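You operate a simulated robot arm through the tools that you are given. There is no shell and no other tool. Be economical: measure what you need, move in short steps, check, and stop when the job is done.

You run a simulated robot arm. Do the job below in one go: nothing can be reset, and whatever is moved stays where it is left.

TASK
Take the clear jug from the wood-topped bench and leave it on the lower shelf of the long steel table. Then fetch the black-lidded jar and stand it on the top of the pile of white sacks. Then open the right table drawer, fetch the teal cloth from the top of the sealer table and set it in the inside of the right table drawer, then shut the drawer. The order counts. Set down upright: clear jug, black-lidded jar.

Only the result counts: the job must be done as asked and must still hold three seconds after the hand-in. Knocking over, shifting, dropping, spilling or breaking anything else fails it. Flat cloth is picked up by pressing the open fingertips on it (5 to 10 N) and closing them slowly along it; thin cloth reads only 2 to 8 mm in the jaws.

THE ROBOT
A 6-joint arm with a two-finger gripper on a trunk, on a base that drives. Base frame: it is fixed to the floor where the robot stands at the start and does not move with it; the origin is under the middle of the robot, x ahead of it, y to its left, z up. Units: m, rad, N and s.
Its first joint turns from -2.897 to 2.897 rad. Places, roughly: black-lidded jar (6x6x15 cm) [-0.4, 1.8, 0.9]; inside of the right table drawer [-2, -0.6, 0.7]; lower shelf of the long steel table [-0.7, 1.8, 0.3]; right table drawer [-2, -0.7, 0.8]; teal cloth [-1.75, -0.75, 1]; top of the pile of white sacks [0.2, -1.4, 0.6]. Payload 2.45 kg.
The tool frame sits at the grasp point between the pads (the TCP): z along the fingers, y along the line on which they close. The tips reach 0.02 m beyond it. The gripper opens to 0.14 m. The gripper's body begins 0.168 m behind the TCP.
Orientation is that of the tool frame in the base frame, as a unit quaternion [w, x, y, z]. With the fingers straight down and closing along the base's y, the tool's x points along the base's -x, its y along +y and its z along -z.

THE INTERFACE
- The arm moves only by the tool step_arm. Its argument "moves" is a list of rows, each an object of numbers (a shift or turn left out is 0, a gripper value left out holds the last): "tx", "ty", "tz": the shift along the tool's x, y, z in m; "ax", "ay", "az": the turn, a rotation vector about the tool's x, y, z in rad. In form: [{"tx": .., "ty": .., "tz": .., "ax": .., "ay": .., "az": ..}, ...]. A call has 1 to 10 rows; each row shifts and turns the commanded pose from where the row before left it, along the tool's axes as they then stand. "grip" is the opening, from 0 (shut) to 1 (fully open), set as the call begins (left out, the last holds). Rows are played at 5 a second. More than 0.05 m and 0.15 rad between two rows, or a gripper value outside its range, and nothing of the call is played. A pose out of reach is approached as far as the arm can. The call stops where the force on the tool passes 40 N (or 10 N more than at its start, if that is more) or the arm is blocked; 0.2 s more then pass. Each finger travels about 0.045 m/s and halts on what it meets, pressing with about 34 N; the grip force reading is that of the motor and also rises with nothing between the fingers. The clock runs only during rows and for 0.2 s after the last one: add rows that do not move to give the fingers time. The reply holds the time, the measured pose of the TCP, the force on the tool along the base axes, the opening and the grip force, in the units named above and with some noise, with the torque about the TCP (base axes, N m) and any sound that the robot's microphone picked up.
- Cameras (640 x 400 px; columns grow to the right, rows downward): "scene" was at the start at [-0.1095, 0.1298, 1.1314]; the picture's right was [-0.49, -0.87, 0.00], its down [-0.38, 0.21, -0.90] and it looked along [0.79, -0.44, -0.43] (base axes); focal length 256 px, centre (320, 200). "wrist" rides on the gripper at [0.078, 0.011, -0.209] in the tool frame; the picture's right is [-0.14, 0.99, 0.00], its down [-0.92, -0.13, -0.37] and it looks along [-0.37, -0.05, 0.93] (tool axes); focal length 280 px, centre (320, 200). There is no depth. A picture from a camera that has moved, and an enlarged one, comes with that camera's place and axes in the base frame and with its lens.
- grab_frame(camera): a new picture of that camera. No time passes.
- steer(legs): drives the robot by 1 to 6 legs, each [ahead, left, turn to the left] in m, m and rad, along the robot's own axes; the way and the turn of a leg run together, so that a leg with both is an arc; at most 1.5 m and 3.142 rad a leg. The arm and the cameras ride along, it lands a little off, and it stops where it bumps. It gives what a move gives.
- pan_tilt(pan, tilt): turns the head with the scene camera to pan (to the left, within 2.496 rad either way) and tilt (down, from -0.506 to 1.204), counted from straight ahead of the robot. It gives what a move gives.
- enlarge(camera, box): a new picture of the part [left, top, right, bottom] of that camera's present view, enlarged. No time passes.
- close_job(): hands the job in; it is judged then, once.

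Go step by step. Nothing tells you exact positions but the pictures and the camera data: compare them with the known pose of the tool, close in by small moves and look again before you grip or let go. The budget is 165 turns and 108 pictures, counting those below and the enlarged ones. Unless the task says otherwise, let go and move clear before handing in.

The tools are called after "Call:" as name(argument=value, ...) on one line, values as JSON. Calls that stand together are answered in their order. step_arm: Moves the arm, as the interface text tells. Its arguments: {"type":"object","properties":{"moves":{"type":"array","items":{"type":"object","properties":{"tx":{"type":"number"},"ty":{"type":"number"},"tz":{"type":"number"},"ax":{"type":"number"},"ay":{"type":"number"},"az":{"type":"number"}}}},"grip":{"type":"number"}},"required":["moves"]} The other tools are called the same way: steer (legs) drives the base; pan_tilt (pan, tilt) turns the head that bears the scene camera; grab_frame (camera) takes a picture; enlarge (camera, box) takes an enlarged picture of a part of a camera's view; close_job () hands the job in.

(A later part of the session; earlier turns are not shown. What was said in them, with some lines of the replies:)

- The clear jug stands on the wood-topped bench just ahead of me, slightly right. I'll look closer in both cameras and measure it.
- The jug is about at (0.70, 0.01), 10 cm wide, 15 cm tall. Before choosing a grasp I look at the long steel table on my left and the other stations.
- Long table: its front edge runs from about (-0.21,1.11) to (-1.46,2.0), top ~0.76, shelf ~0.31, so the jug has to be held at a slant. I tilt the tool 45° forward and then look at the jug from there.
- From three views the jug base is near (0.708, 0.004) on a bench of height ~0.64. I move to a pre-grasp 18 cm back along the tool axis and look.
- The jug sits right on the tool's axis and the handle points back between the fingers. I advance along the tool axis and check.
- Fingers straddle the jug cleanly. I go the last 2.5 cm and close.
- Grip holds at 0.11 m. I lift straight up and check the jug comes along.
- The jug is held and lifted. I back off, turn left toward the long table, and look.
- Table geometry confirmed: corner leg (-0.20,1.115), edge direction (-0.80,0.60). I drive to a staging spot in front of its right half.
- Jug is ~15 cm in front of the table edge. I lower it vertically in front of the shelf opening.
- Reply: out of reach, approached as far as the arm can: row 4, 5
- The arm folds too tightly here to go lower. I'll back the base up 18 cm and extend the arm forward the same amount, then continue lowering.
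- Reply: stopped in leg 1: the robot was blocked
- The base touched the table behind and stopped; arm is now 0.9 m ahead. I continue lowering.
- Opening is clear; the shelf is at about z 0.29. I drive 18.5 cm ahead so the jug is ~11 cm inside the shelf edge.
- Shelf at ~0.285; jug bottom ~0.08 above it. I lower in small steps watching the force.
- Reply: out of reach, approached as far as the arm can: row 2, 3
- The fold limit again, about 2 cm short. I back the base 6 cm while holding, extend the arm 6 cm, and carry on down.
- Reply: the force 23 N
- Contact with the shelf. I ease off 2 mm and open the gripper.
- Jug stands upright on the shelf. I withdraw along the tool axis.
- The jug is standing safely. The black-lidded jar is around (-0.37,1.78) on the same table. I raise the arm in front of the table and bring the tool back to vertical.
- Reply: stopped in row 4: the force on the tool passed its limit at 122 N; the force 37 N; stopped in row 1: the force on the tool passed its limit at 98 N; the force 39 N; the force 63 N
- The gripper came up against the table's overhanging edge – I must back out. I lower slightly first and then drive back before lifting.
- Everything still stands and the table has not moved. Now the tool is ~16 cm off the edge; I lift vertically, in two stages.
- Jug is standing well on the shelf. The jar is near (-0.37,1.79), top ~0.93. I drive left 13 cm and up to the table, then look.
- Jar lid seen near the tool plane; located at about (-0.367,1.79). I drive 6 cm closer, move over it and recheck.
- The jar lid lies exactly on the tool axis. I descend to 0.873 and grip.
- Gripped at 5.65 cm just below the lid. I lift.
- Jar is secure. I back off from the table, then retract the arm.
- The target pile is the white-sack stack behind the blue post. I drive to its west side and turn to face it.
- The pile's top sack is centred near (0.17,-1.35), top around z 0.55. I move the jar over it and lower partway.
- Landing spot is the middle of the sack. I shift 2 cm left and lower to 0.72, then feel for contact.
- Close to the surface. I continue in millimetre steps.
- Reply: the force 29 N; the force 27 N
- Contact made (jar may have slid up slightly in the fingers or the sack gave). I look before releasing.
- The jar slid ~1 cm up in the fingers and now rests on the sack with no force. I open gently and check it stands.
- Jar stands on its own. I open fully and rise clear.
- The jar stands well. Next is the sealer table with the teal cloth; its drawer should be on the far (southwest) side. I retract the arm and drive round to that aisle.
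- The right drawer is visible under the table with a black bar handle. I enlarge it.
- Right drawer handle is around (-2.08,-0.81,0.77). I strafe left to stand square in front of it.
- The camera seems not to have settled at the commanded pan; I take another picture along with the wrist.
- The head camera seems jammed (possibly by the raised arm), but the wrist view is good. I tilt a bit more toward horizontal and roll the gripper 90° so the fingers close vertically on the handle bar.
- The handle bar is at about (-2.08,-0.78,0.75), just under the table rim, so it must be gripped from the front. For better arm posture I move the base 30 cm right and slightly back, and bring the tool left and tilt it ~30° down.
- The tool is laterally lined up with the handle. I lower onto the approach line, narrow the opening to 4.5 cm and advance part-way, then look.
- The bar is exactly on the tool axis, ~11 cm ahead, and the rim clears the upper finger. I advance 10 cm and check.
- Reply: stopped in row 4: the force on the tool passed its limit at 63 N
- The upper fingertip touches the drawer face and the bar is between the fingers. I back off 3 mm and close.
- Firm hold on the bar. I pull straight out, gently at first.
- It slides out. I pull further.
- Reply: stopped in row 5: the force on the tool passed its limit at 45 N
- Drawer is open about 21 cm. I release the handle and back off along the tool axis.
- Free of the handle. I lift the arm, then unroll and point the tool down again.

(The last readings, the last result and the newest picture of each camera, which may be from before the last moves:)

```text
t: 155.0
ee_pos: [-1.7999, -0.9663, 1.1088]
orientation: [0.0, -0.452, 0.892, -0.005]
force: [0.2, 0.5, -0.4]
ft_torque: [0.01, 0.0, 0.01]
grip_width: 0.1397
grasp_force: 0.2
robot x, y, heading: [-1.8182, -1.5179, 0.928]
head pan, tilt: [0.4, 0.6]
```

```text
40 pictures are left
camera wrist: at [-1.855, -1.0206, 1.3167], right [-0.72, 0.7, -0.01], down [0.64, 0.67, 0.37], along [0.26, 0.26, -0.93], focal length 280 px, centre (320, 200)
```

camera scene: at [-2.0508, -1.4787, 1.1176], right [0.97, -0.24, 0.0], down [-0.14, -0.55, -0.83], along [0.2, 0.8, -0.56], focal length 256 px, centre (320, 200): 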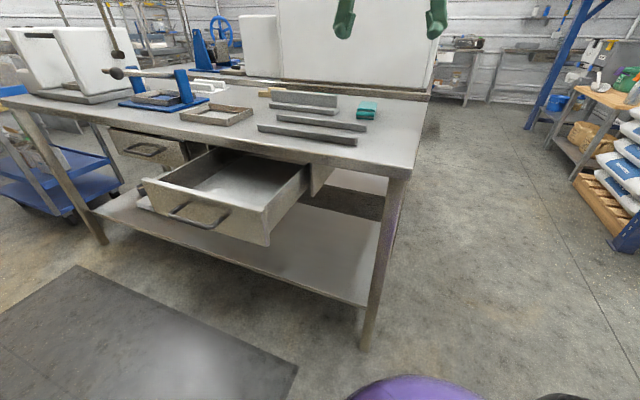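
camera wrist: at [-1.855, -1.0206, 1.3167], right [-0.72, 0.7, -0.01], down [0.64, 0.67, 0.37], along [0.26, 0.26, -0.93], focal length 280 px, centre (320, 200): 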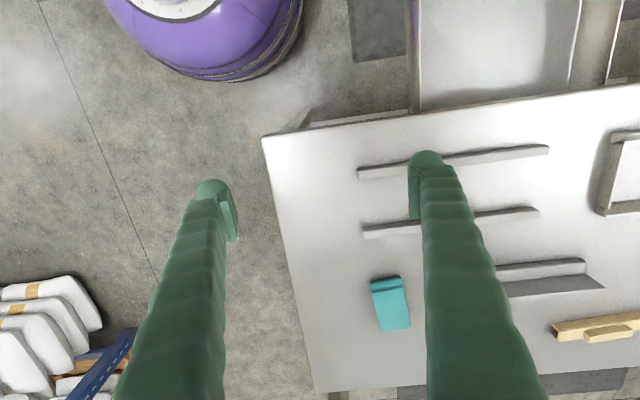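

The drawer is open and empty; the folded teal cloth is at about (-1.675,-0.637). I move above it and look closer.

Call:
step_arm(moves=[{"tx": -0.0424, "ty": 0.0116}, {"tx": -0.0424, "ty": 0.0116}, {"tx": -0.0424, "ty": 0.0116}, {"tx": -0.0424, "ty": 0.0116}, {"tx": -0.0424, "ty": 0.0116}, {"tx": -0.0424, "ty": 0.0116}, {"tx": -0.0424, "ty": 0.0116}, {"tx": -0.0424, "ty": 0.0116}, {"tz": 0.045}, {"tz": 0.045}])

Call:
grab_frame(camera="wrist")

Call:
enlarge(camera="scene", box=[280, 40, 480, 165])

```text
t: 157.2
ee_pos: [-1.674, -0.6392, 1.0123]
orientation: [0.001, -0.453, 0.892, -0.005]
force: [-0.7, 0.5, 0.1]
ft_torque: [0.04, -0.04, 0.0]
grip_width: 0.1399
grasp_force: 0.1
robot x, y, heading: [-1.8189, -1.516, 0.924]
head pan, tilt: [0.4, 0.6]
```

```text
39 pictures are left
camera wrist: at [-1.7294, -0.6931, 1.2219], right [-0.72, 0.7, -0.01], down [0.64, 0.67, 0.37], along [0.26, 0.26, -0.93], focal length 280 px, centre (320, 200)
```

wrist: 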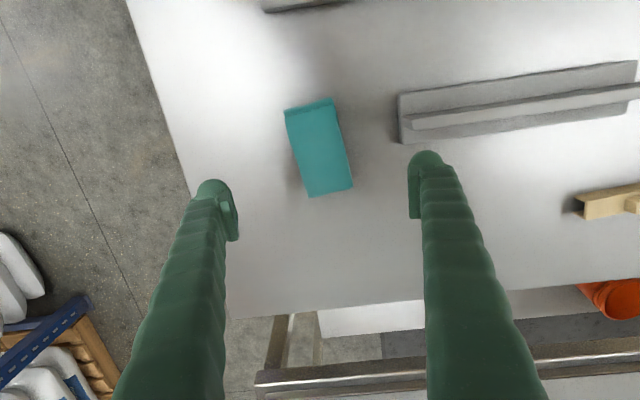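

```text
3.20 times, centred on (380, 102) of scene
camera zoom: at [-2.0507, -1.4785, 1.1175], right [0.97, -0.24, 0.0], down [-0.14, -0.55, -0.82], along [0.2, 0.8, -0.57], focal length 820 px, centre (128, 512)
```

zoom: 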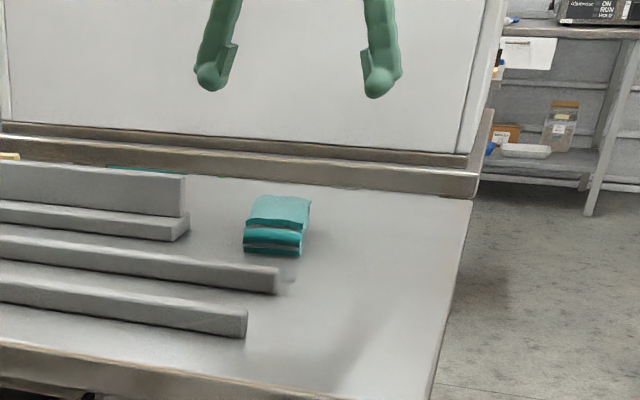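

The cloth is a folded block about 6×9×3 cm, rotated slightly. I align the tool to it, open to 10 cm and lower to just above it.

Call:
step_arm(moves=[{"tx": 0.007, "az": -0.1}, {"az": -0.1}, {"tz": 0.04}, {"tz": 0.035}, {}], grip=0.72)

Call:
grab_frame(camera="wrist")

Call:
enlarge(camera="scene", box=[280, 40, 480, 165])

```text
t: 158.4
ee_pos: [-1.6782, -0.6436, 0.9386]
orientation: [0.001, -0.539, 0.843, -0.006]
force: [0.3, 0.2, -0.7]
ft_torque: [-0.02, 0.0, 0.0]
grip_width: 0.1008
grasp_force: 0.1
robot x, y, heading: [-1.8168, -1.5155, 0.928]
head pan, tilt: [0.4, 0.6]
```

```text
37 pictures are left
camera wrist: at [-1.7208, -0.7089, 1.1476], right [-0.84, 0.54, -0.01], down [0.5, 0.79, 0.36], along [0.2, 0.3, -0.93], focal length 280 px, centre (320, 200)
```

wrist: 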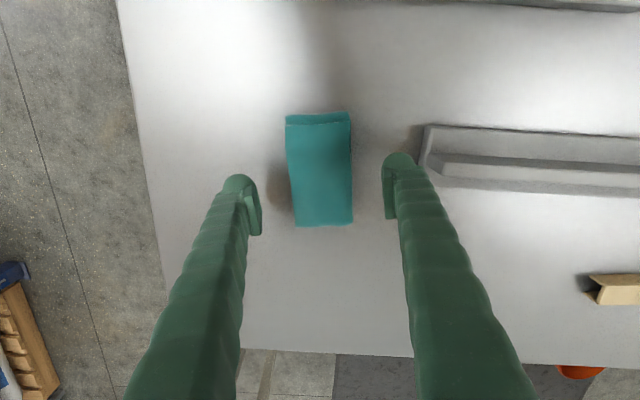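

```text
3.20 times, centred on (380, 102) of scene
camera zoom: at [-2.0507, -1.4785, 1.1175], right [0.97, -0.24, 0.0], down [-0.14, -0.55, -0.82], along [0.2, 0.8, -0.57], focal length 820 px, centre (128, 512)
```

zoom: 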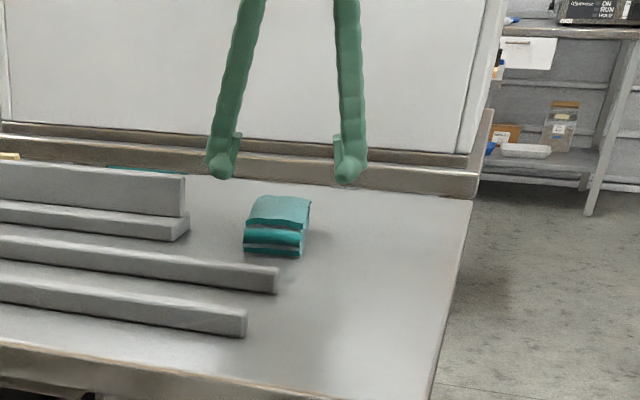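

Well aligned. I descend, feeling for the tabletop.

Call:
step_arm(moves=[{"tz": 0.03}, {"tz": 0.025}, {"tz": 0.006}, {"tz": 0.004}, {"tz": 0.004}, {}])

Call:
enlarge(camera="scene", box=[320, 70, 440, 145])

```text
t: 159.6
ee_pos: [-1.6759, -0.6469, 0.8757]
orientation: [0.0, -0.539, 0.842, -0.005]
force: [0.2, -3.8, 19.5]
ft_torque: [0.51, 1.1, 0.16]
grip_width: 0.1031
grasp_force: 1.4
robot x, y, heading: [-1.8145, -1.5144, 0.925]
head pan, tilt: [0.4, 0.6]
stopped in row 5: the force on the tool passed its limit at 48 N (the readings are from after the stop); the commanded pose is now the measured one
```

```text
5.33 times, centred on (380, 108) of scene
camera zoom: at [-2.0507, -1.4792, 1.1176], right [0.97, -0.24, 0.0], down [-0.14, -0.55, -0.83], along [0.2, 0.8, -0.56], focal length 1367 px, centre (0, 693)
```

zoom: 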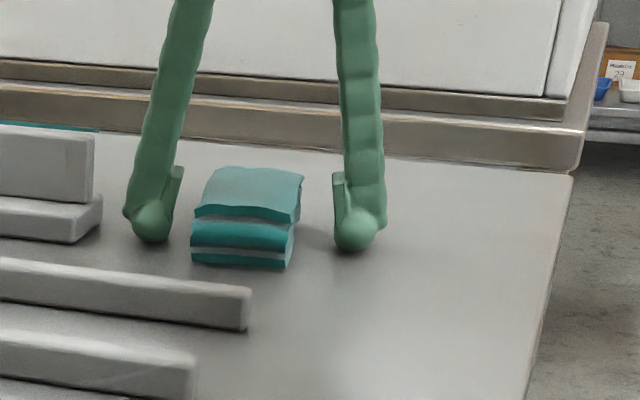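

Tips touched the table at TCP z 0.876. I raise 3 mm and close on the cloth's sides.

Call:
step_arm(moves=[{"tz": -0.003}, {}])

Call:
step_arm(moves=[{}, {}, {}, {}, {}, {}, {}, {}], grip=0)

Call:
enlarge(camera="scene", box=[320, 70, 440, 145])

```text
t: 160.2
ee_pos: [-1.6755, -0.6456, 0.8763]
orientation: [0.001, -0.539, 0.842, -0.004]
force: [0.0, 0.1, -0.2]
ft_torque: [-0.02, 0.03, 0.01]
grip_width: 0.1012
grasp_force: 0.2
robot x, y, heading: [-1.8181, -1.5173, 0.926]
head pan, tilt: [0.4, 0.6]
```

```text
t: 161.0
ee_pos: [-1.6802, -0.6433, 0.8788]
orientation: [-0.001, -0.541, 0.841, -0.003]
force: [-7.3, 4.5, 21.4]
ft_torque: [0.29, 0.57, -0.18]
grip_width: 0.0607
grasp_force: 23.1
robot x, y, heading: [-1.8215, -1.5156, 0.933]
head pan, tilt: [0.4, 0.6]
stopped in row 3: the force on the tool passed its limit at 46 N (the readings are from after the stop); the commanded pose is now the measured one
```

```text
5.33 times, centred on (380, 108) of scene
camera zoom: at [-2.0514, -1.4792, 1.1175], right [0.97, -0.24, 0.0], down [-0.14, -0.55, -0.83], along [0.2, 0.8, -0.56], focal length 1367 px, centre (0, 693)
```

zoom: 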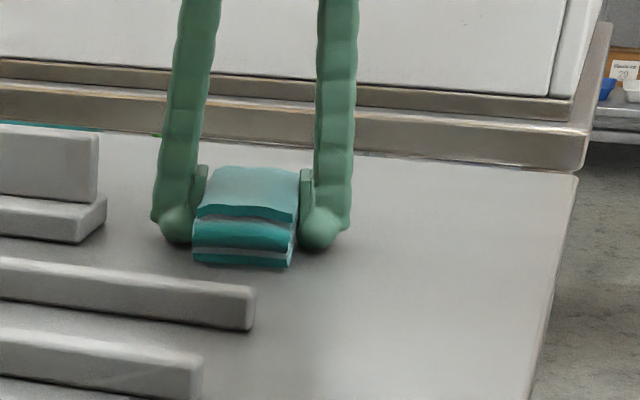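

The fingers now hold the cloth's sides at 6 cm. I ease up 2 mm and let the grip build, then lift a little.

Call:
step_arm(moves=[{"tz": -0.002}, {}, {}, {}], grip=0)

Call:
step_arm(moves=[{"tz": -0.02}, {"tz": -0.03}, {}])

Call:
enlarge(camera="scene", box=[320, 50, 440, 125])

```text
t: 162.0
ee_pos: [-1.6781, -0.6438, 0.8802]
orientation: [0.0, -0.54, 0.842, -0.004]
force: [0.3, 0.6, 0.2]
ft_torque: [-0.01, 0.0, -0.05]
grip_width: 0.0577
grasp_force: 34.4
robot x, y, heading: [-1.8187, -1.5219, 0.931]
head pan, tilt: [0.4, 0.6]
```

```text
t: 162.8
ee_pos: [-1.6799, -0.6429, 0.9311]
orientation: [0.0, -0.541, 0.841, -0.004]
force: [0.2, -1.1, -0.6]
ft_torque: [-0.03, 0.0, 0.0]
grip_width: 0.0576
grasp_force: 34.1
robot x, y, heading: [-1.8201, -1.5158, 0.932]
head pan, tilt: [0.4, 0.6]
```

```text
5.33 times, centred on (380, 88) of scene
camera zoom: at [-2.051, -1.4785, 1.1175], right [0.97, -0.24, 0.0], down [-0.14, -0.55, -0.82], along [0.2, 0.8, -0.57], focal length 1367 px, centre (0, 800)
```

zoom: 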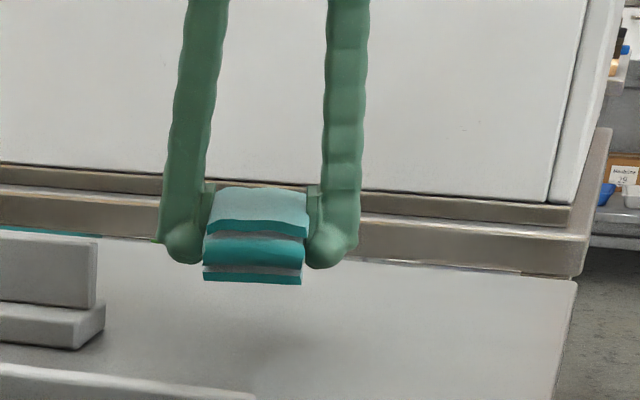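

The cloth is held well. I raise it, square the tool to the drawer and move over the open drawer (target about (-2.147,-0.866)).

Call:
step_arm(moves=[{"tz": -0.04}, {"tz": -0.04}, {"tz": -0.04}, {"az": 0.105}, {"az": 0.104}, {}])

Call:
step_arm(moves=[{"tx": 0.0415, "ty": 0.022}, {"tx": 0.0415, "ty": 0.022}, {"tx": 0.0415, "ty": 0.022}, {"tx": 0.0415, "ty": 0.022}, {"tx": 0.0415, "ty": 0.022}, {"tx": 0.0415, "ty": 0.022}, {"tx": 0.0415, "ty": 0.022}, {"tx": 0.0415, "ty": 0.022}, {"tx": 0.0415, "ty": 0.022}, {"tx": 0.0415, "ty": 0.022}])

Call:
step_arm(moves=[{"tx": 0.0415, "ty": 0.022}, {}])

Call:
grab_frame(camera="wrist")

Call:
grab_frame(camera="scene")

```text
t: 164.2
ee_pos: [-1.6803, -0.6413, 1.0499]
orientation: [0.0, -0.448, 0.894, -0.004]
force: [0.1, -0.1, -0.5]
ft_torque: [0.01, -0.02, 0.03]
grip_width: 0.0576
grasp_force: 34.1
robot x, y, heading: [-1.8176, -1.5177, 0.927]
head pan, tilt: [0.4, 0.6]
```

```text
t: 166.4
ee_pos: [-2.1032, -0.8422, 1.0465]
orientation: [0.0, -0.449, 0.894, -0.004]
force: [0.2, 0.1, -0.1]
ft_torque: [-0.01, 0.05, -0.02]
grip_width: 0.0575
grasp_force: 34.4
robot x, y, heading: [-1.8143, -1.5162, 0.932]
head pan, tilt: [0.4, 0.6]
```

```text
t: 167.0
ee_pos: [-2.1473, -0.8632, 1.0461]
orientation: [0.0, -0.449, 0.894, -0.003]
force: [-0.4, 0.6, -0.5]
ft_torque: [-0.01, 0.01, 0.0]
grip_width: 0.0577
grasp_force: 33.7
robot x, y, heading: [-1.818, -1.5141, 0.926]
head pan, tilt: [0.4, 0.6]
```

```text
32 pictures are left
camera wrist: at [-2.2019, -0.918, 1.256], right [-0.71, 0.7, -0.01], down [0.65, 0.67, 0.37], along [0.26, 0.26, -0.93], focal length 280 px, centre (320, 200)
```

wrist: 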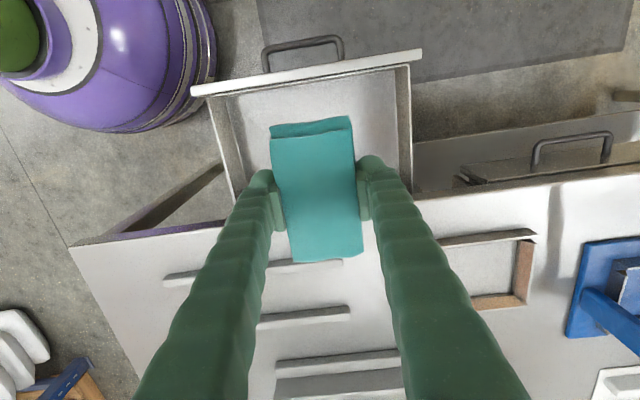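

```text
31 pictures are left
camera scene: at [-2.0511, -1.4785, 1.1175], right [0.97, -0.24, 0.0], down [-0.14, -0.55, -0.82], along [0.2, 0.8, -0.57], focal length 256 px, centre (320, 200)
```

scene: 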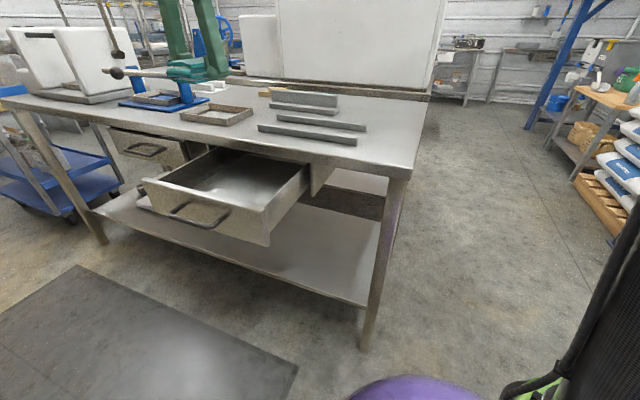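

The drawer opening is well centred under the cloth with ~10 cm clearance to the rim and front panel. I lower into it.

Call:
step_arm(moves=[{"tz": 0.042}, {"tz": 0.042}, {"tz": 0.042}, {"tz": 0.042}, {"tz": 0.042}, {"tz": 0.03}, {}])

Call:
grab_frame(camera="wrist")

Call:
enlarge(camera="scene", box=[120, 90, 360, 260])

```text
t: 168.6
ee_pos: [-2.1453, -0.8679, 0.8085]
orientation: [0.001, -0.45, 0.893, -0.004]
force: [-0.7, -0.8, -1.3]
ft_torque: [-0.01, 0.02, -0.01]
grip_width: 0.0578
grasp_force: 33.6
robot x, y, heading: [-1.818, -1.5196, 0.928]
head pan, tilt: [0.4, 0.6]
```

```text
30 pictures are left
camera wrist: at [-2.1993, -0.9229, 1.0187], right [-0.71, 0.7, -0.01], down [0.65, 0.67, 0.37], along [0.26, 0.26, -0.93], focal length 280 px, centre (320, 200)
```

wrist: 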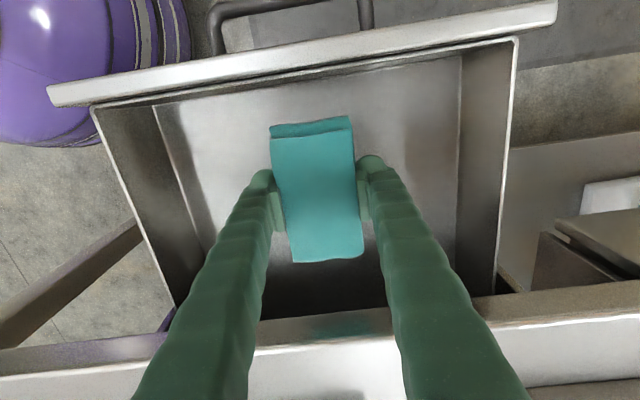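

```text
2.35 times, centred on (240, 175) of scene
camera zoom: at [-2.0511, -1.4786, 1.1175], right [0.97, -0.24, 0.0], down [-0.14, -0.55, -0.82], along [0.2, 0.8, -0.57], focal length 603 px, centre (508, 259)
```

zoom: 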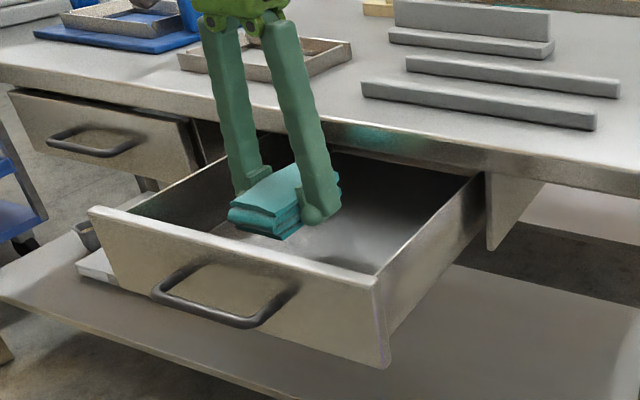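

Cloth is inside the drawer walls. I lower gently to the floor of the drawer.

Call:
step_arm(moves=[{"tz": 0.025}, {"tz": 0.015}, {"tz": 0.008}, {"tz": 0.008}, {}])

Call:
step_arm(moves=[{"tz": 0.006}, {"tz": 0.006}, {"tz": 0.006}, {}])

```text
t: 169.8
ee_pos: [-2.1459, -0.8669, 0.7543]
orientation: [0.001, -0.449, 0.894, -0.003]
force: [0.1, 0.7, -0.8]
ft_torque: [-0.04, -0.01, -0.01]
grip_width: 0.0573
grasp_force: 33.6
robot x, y, heading: [-1.8204, -1.518, 0.933]
head pan, tilt: [0.4, 0.6]
```

```text
t: 170.4
ee_pos: [-2.1458, -0.8667, 0.7468]
orientation: [0.001, -0.449, 0.894, -0.003]
force: [0.9, -2.0, 21.5]
ft_torque: [-0.16, -0.05, 0.11]
grip_width: 0.0576
grasp_force: 33.9
robot x, y, heading: [-1.8149, -1.5184, 0.926]
head pan, tilt: [0.4, 0.6]
stopped in row 2: the force on the tool passed its limit at 55 N (the readings are from after the stop); the commanded pose is now the measured one
```

Touching the drawer floor. I release and rise out.

Call:
step_arm(moves=[{"tz": -0.002}, {}, {}, {}, {}, {}], grip=0.75)

Call:
step_arm(moves=[{"tz": -0.03}, {"tz": -0.045}, {"tz": -0.045}, {"tz": -0.045}, {"tz": -0.045}, {}])

Call:
grab_frame(camera="wrist")

Call:
enlarge(camera="scene", box=[120, 90, 360, 260])

```text
t: 171.8
ee_pos: [-2.145, -0.8662, 0.7476]
orientation: [0.001, -0.45, 0.893, -0.003]
force: [0.3, -0.2, -0.5]
ft_torque: [0.02, -0.02, 0.02]
grip_width: 0.105
grasp_force: 0.0
robot x, y, heading: [-1.8169, -1.5169, 0.931]
head pan, tilt: [0.4, 0.6]
```

```text
t: 173.2
ee_pos: [-2.1443, -0.8682, 0.9602]
orientation: [0.0, -0.449, 0.893, -0.004]
force: [0.2, -0.6, 0.3]
ft_torque: [-0.05, 0.0, 0.0]
grip_width: 0.1049
grasp_force: 0.0
robot x, y, heading: [-1.8169, -1.515, 0.926]
head pan, tilt: [0.4, 0.6]
```

```text
28 pictures are left
camera wrist: at [-2.2003, -0.9223, 1.1695], right [-0.71, 0.7, -0.01], down [0.65, 0.67, 0.37], along [0.26, 0.26, -0.93], focal length 280 px, centre (320, 200)
```

wrist: 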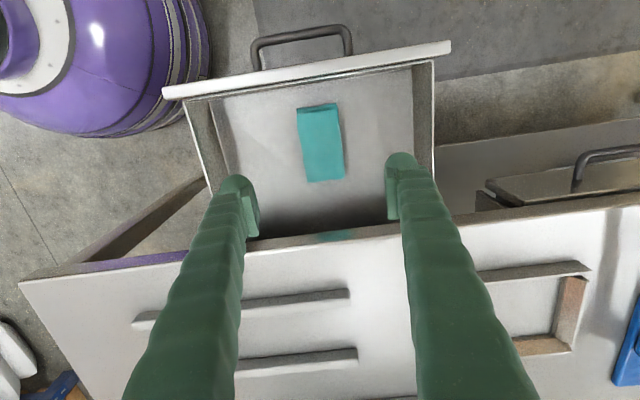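

```text
2.35 times, centred on (240, 175) of scene
camera zoom: at [-2.0511, -1.4786, 1.1175], right [0.97, -0.24, 0.0], down [-0.14, -0.55, -0.82], along [0.2, 0.8, -0.57], focal length 603 px, centre (508, 259)
```

zoom: 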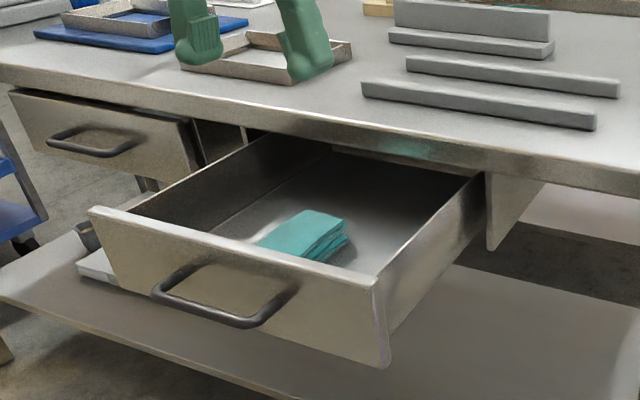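

The cloth lies inside the drawer. To shut it I'll push the front with closed, slanted fingers; I raise the arm and step the base back and left to the proven position.

Call:
step_arm(moves=[{"tz": -0.045}, {"tz": -0.045}, {}, {}], grip=0)

Call:
steer(legs=[[-0.345, 0, 0], [0, 0.28, 0]])

Call:
step_arm(moves=[{"ay": -0.136}, {"ay": -0.136}, {"ay": -0.136}, {"ay": -0.136}, {"ay": -0.136}, {"ay": -0.136}, {"ay": -0.136}, {"ay": -0.136}, {"ay": -0.136}, {}])

Call:
grab_frame(camera="wrist")

```text
t: 174.2
ee_pos: [-2.1479, -0.8658, 1.0469]
orientation: [0.001, -0.449, 0.894, -0.004]
force: [0.3, 0.5, -0.6]
ft_torque: [-0.02, 0.03, -0.01]
grip_width: 0.0163
grasp_force: 0.1
robot x, y, heading: [-1.8178, -1.5209, 0.93]
head pan, tilt: [0.4, 0.6]
```

```text
t: 178.0
ee_pos: [-2.5786, -0.9783, 1.0469]
orientation: [0.0, -0.451, 0.893, -0.004]
force: [0.5, -1.2, -0.6]
ft_torque: [0.0, -0.01, 0.01]
grip_width: 0.0
grasp_force: 29.5
robot x, y, heading: [-2.2468, -1.6292, 0.933]
head pan, tilt: [0.4, 0.6]
```

```text
t: 180.2
ee_pos: [-2.5787, -0.9782, 1.0465]
orientation: [0.513, -0.371, 0.73, 0.256]
force: [0.6, -0.1, -0.5]
ft_torque: [0.0, 0.0, 0.01]
grip_width: 0.0
grasp_force: 29.7
robot x, y, heading: [-2.2476, -1.6308, 0.928]
head pan, tilt: [0.4, 0.6]
```

```text
26 pictures are left
camera wrist: at [-2.7186, -1.1516, 1.0437], right [-0.77, 0.63, 0.12], down [0.08, -0.1, 0.99], along [0.63, 0.77, 0.03], focal length 280 px, centre (320, 200)
```

wrist: 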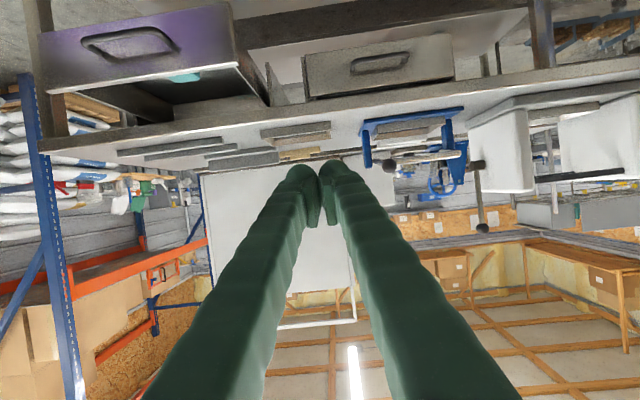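

The open drawer is visible at upper left of the (inverted) view. I move right 16 cm to be in front of the panel's left half, and lower to panel height.

Call:
step_arm(moves=[{"ty": -0.042}, {"ty": -0.042}, {"ty": -0.04}, {"ty": -0.039}, {"tx": 0.04, "tz": 0.0146}, {"tx": 0.04, "tz": 0.0146}, {"tx": 0.04, "tz": 0.0146}, {"tx": 0.04, "tz": 0.0146}])

Call:
step_arm(moves=[{"tx": 0.04, "tz": 0.0146}, {"tx": 0.04, "tz": 0.0146}, {"tx": 0.04, "tz": 0.0146}, {}])

Call:
grab_frame(camera="wrist")

Call:
grab_frame(camera="scene")

```text
t: 182.0
ee_pos: [-2.4474, -1.0749, 0.8767]
orientation: [0.513, -0.37, 0.731, 0.256]
force: [-0.5, -1.0, 0.4]
ft_torque: [0.03, -0.02, 0.03]
grip_width: 0.0001
grasp_force: 29.2
robot x, y, heading: [-2.2447, -1.6288, 0.932]
head pan, tilt: [0.4, 0.6]
```

```text
t: 183.0
ee_pos: [-2.4448, -1.0749, 0.7487]
orientation: [0.513, -0.371, 0.73, 0.256]
force: [0.1, -1.0, 0.1]
ft_torque: [-0.05, 0.0, 0.03]
grip_width: 0.0002
grasp_force: 29.1
robot x, y, heading: [-2.249, -1.63, 0.931]
head pan, tilt: [0.4, 0.6]
```

```text
25 pictures are left
camera wrist: at [-2.5852, -1.248, 0.7463], right [-0.77, 0.63, 0.12], down [0.08, -0.1, 0.99], along [0.63, 0.77, 0.03], focal length 280 px, centre (320, 200)
```

wrist: 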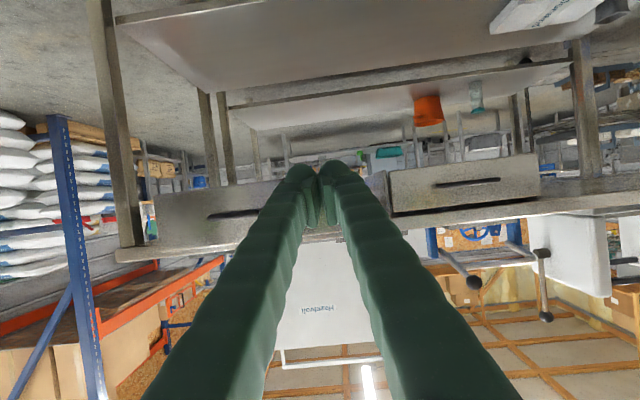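

```text
24 pictures are left
camera scene: at [-2.4802, -1.5915, 1.1175], right [0.97, -0.24, 0.0], down [-0.13, -0.55, -0.83], along [0.2, 0.8, -0.56], focal length 256 px, centre (320, 200)
```

scene: 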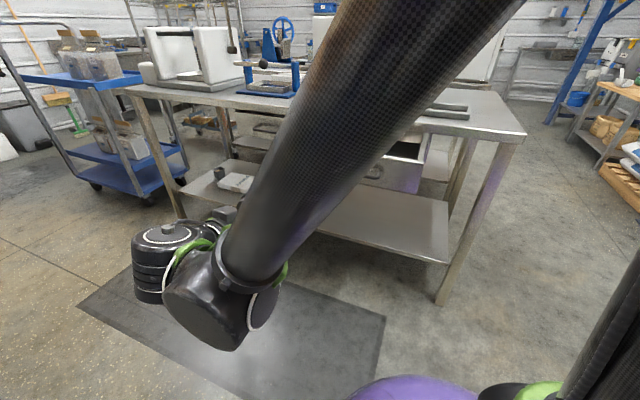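

The tip points at the panel left of the handle. I advance horizontally toward the panel.

Call:
step_arm(moves=[{"tx": -0.0171, "tz": 0.046, "ty": 0.008}, {"tx": -0.0171, "tz": 0.046}, {"tx": -0.0171, "tz": 0.046}, {"tx": -0.0171, "tz": 0.046}, {}])

Call:
grab_frame(camera="wrist")

```text
t: 184.2
ee_pos: [-2.338, -0.9139, 0.748]
orientation: [0.513, -0.371, 0.73, 0.256]
force: [0.9, 0.6, -0.6]
ft_torque: [-0.01, -0.01, 0.04]
grip_width: 0.0002
grasp_force: 29.6
robot x, y, heading: [-2.2493, -1.6274, 0.931]
head pan, tilt: [0.4, 0.6]
```

```text
23 pictures are left
camera wrist: at [-2.4782, -1.0878, 0.7458], right [-0.77, 0.63, 0.12], down [0.08, -0.1, 0.99], along [0.63, 0.77, 0.03], focal length 280 px, centre (320, 200)
```

wrist: 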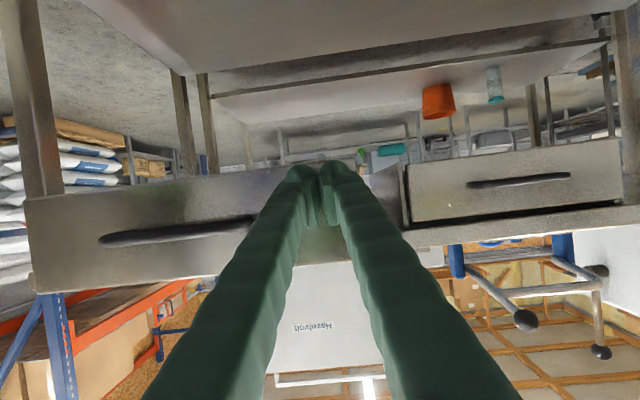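

Tip is a little low on the panel, so I raise 12 mm and continue pushing.

Call:
step_arm(moves=[{"tx": -0.0113, "tz": -0.0041}, {"tx": -0.0103, "tz": 0.0282}, {"tx": -0.0103, "tz": 0.0282}, {"tx": -0.0103, "tz": 0.0282}, {}])

Call:
grab_frame(camera="wrist")

```text
t: 185.4
ee_pos: [-2.2851, -0.8413, 0.763]
orientation: [0.513, -0.372, 0.73, 0.257]
force: [-0.6, -0.4, -0.1]
ft_torque: [0.02, 0.01, -0.01]
grip_width: 0.0
grasp_force: 29.1
robot x, y, heading: [-2.2484, -1.6291, 0.935]
head pan, tilt: [0.4, 0.6]
```

```text
22 pictures are left
camera wrist: at [-2.425, -1.0134, 0.7603], right [-0.77, 0.63, 0.12], down [0.08, -0.1, 0.99], along [0.63, 0.77, 0.02], focal length 280 px, centre (320, 200)
```

wrist: 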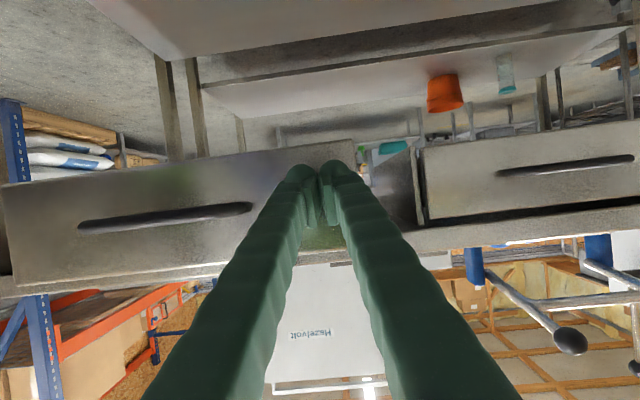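

The drawer is moving in with the push. I continue until it stops.

Call:
step_arm(moves=[{"tx": -0.0103, "tz": 0.0282}, {"tx": -0.0103, "tz": 0.0282}, {"tx": -0.0103, "tz": 0.0282}, {"tx": -0.0103, "tz": 0.0282}, {}])

Call:
grab_frame(camera="wrist")

```text
t: 186.6
ee_pos: [-2.2102, -0.7449, 0.7638]
orientation: [0.513, -0.371, 0.731, 0.256]
force: [0.0, 0.4, 0.0]
ft_torque: [0.02, 0.0, -0.04]
grip_width: 0.0
grasp_force: 28.8
robot x, y, heading: [-2.2441, -1.6281, 0.934]
head pan, tilt: [0.4, 0.6]
```

```text
21 pictures are left
camera wrist: at [-2.3501, -0.9181, 0.7631], right [-0.77, 0.63, 0.12], down [0.08, -0.1, 0.99], along [0.63, 0.77, 0.03], focal length 280 px, centre (320, 200)
```

wrist: 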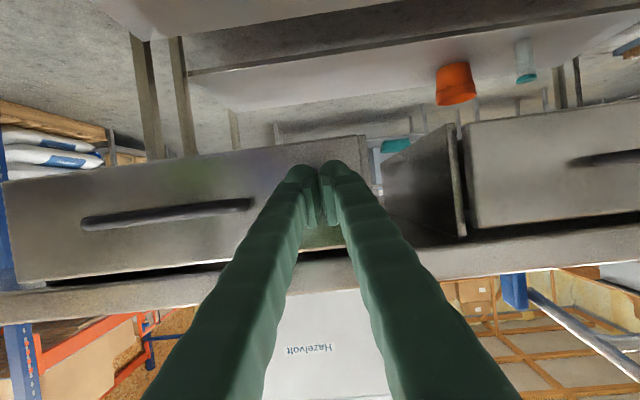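

Call:
step_arm(moves=[{"tx": -0.0068, "tz": 0.0188}, {"tx": -0.0068, "tz": 0.0188}, {"tx": -0.0034, "tz": 0.0094}, {"tx": -0.0034, "tz": 0.0094}, {}])

Call:
grab_frame(camera="wrist")

```text
t: 187.1
ee_pos: [-2.199, -0.7299, 0.7629]
orientation: [0.512, -0.372, 0.731, 0.256]
force: [-6.7, -11.1, 0.3]
ft_torque: [0.05, -0.06, -0.02]
grip_width: 0.0063
grasp_force: 29.1
robot x, y, heading: [-2.245, -1.6293, 0.934]
head pan, tilt: [0.4, 0.6]
stopped in row 2: the force on the tool passed its limit at 70 N (the readings are from after the stop); the commanded pose is now the measured one
```

```text
20 pictures are left
camera wrist: at [-2.3388, -0.903, 0.7612], right [-0.77, 0.63, 0.12], down [0.08, -0.09, 0.99], along [0.63, 0.77, 0.02], focal length 280 px, centre (320, 200)
```

wrist: 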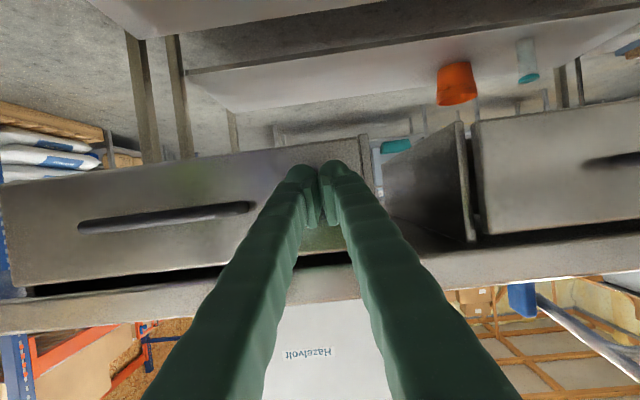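

The drawer hit its stop at the position it had when closed. I back off and look at it.

Call:
step_arm(moves=[{"tx": 0.0137, "tz": -0.0376}, {"tx": 0.0137, "tz": -0.0376}, {"tx": 0.0137, "tz": -0.0376}, {"tx": 0.0137, "tz": -0.0376}, {"tx": 0.0137, "tz": -0.0376}, {"tx": -0.04, "tz": -0.0146}, {"tx": -0.04, "tz": -0.0146}, {"tx": -0.04, "tz": -0.0146}, {"tx": -0.04, "tz": -0.0146}, {"tx": -0.04, "tz": -0.0146}])

Call:
steer(legs=[[0, -0.45, 0]])

Call:
pan_tilt(pan=0.75, tilt=0.45)

Call:
grab_frame(camera="scene")

Call:
grab_frame(camera="wrist")

```text
t: 189.3
ee_pos: [-2.3163, -0.8899, 0.98]
orientation: [0.513, -0.371, 0.731, 0.255]
force: [-0.7, -0.4, -0.3]
ft_torque: [-0.04, -0.03, 0.01]
grip_width: 0.0
grasp_force: 29.2
robot x, y, heading: [-2.2484, -1.6293, 0.934]
head pan, tilt: [0.4, 0.6]
```

```text
t: 192.0
ee_pos: [-1.9499, -1.1605, 0.9795]
orientation: [0.513, -0.371, 0.731, 0.255]
force: [0.3, 1.2, 0.3]
ft_torque: [0.0, -0.01, 0.0]
grip_width: 0.0
grasp_force: 29.3
robot x, y, heading: [-1.8858, -1.8959, 0.931]
head pan, tilt: [0.4, 0.6]
```

```text
t: 192.8
ee_pos: [-1.9486, -1.1604, 0.9791]
orientation: [0.512, -0.371, 0.732, 0.254]
force: [0.7, 0.1, 0.2]
ft_torque: [-0.01, -0.02, -0.02]
grip_width: 0.0
grasp_force: 29.8
robot x, y, heading: [-1.8869, -1.9008, 0.932]
head pan, tilt: [0.75, 0.45]
```

```text
19 pictures are left
camera scene: at [-2.1472, -1.8563, 1.1311], right [0.99, 0.11, 0.0], down [0.05, -0.43, -0.9], along [-0.1, 0.89, -0.44], focal length 256 px, centre (320, 200)
```

scene: 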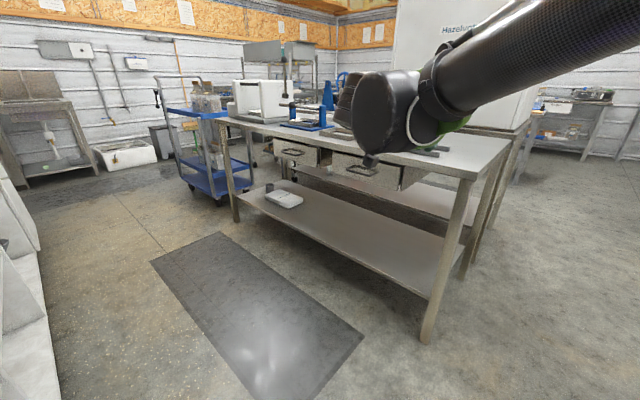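

```text
18 pictures are left
camera wrist: at [-2.0898, -1.3326, 0.978], right [-0.77, 0.63, 0.12], down [0.08, -0.09, 0.99], along [0.64, 0.77, 0.02], focal length 280 px, centre (320, 200)
```

wrist: 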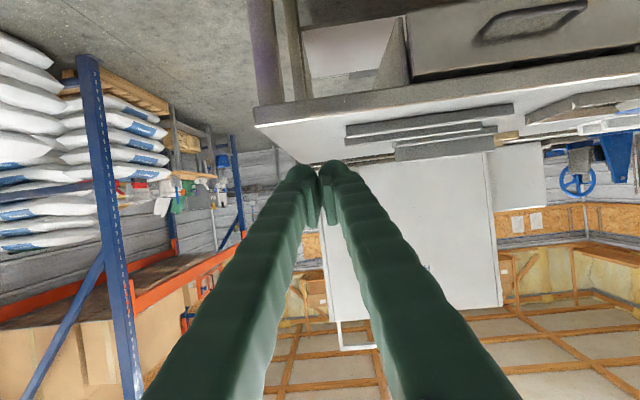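

Call:
enlarge(camera="scene", box=[250, 110, 450, 235])

```text
3.20 times, centred on (350, 172) of scene
camera zoom: at [-2.1472, -1.8563, 1.1311], right [0.99, 0.11, 0.0], down [0.05, -0.43, -0.9], along [-0.1, 0.89, -0.44], focal length 820 px, centre (224, 288)
```

zoom: 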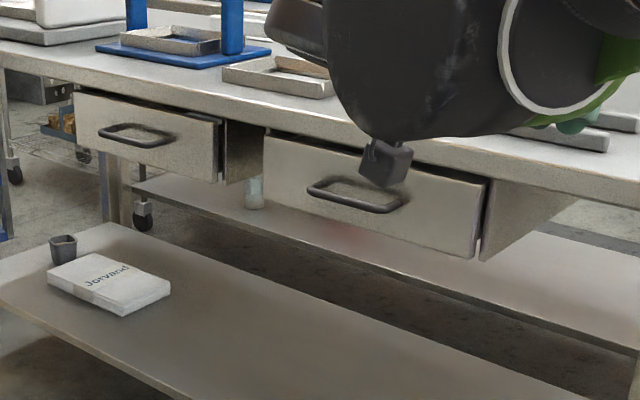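

The drawer is shut flush like its neighbour, the cloth is inside, and jug and jar were left standing. The arm is clear of everything, so I hand in.

Call:
close_job()

```text
The job is handed in.
```

I finished all three steps in the order asked and handed the job in. I don't have the verdict yet.

- **Clear jug:** it stands upright on the lower shelf of the long steel table.
- **Black-lidded jar:** it stands upright on top of the pile of white sacks.
- **Teal cloth:** it lies inside the right table drawer, and the drawer is shut flush with the one beside it.

Two things could count against the result:
- **Long steel table:** after placing the jug, the gripper came up under the tabletop and pressed it with about 122 N. The table's position checked out the same afterwards, and everything on it was still standing.
- **Table behind the robot:** the base bumped the table behind it once while backing up and stopped. I didn't check that table afterwards.

I last saw the jug and the jar standing before I started on the drawer, and did not look at them again before handing in.
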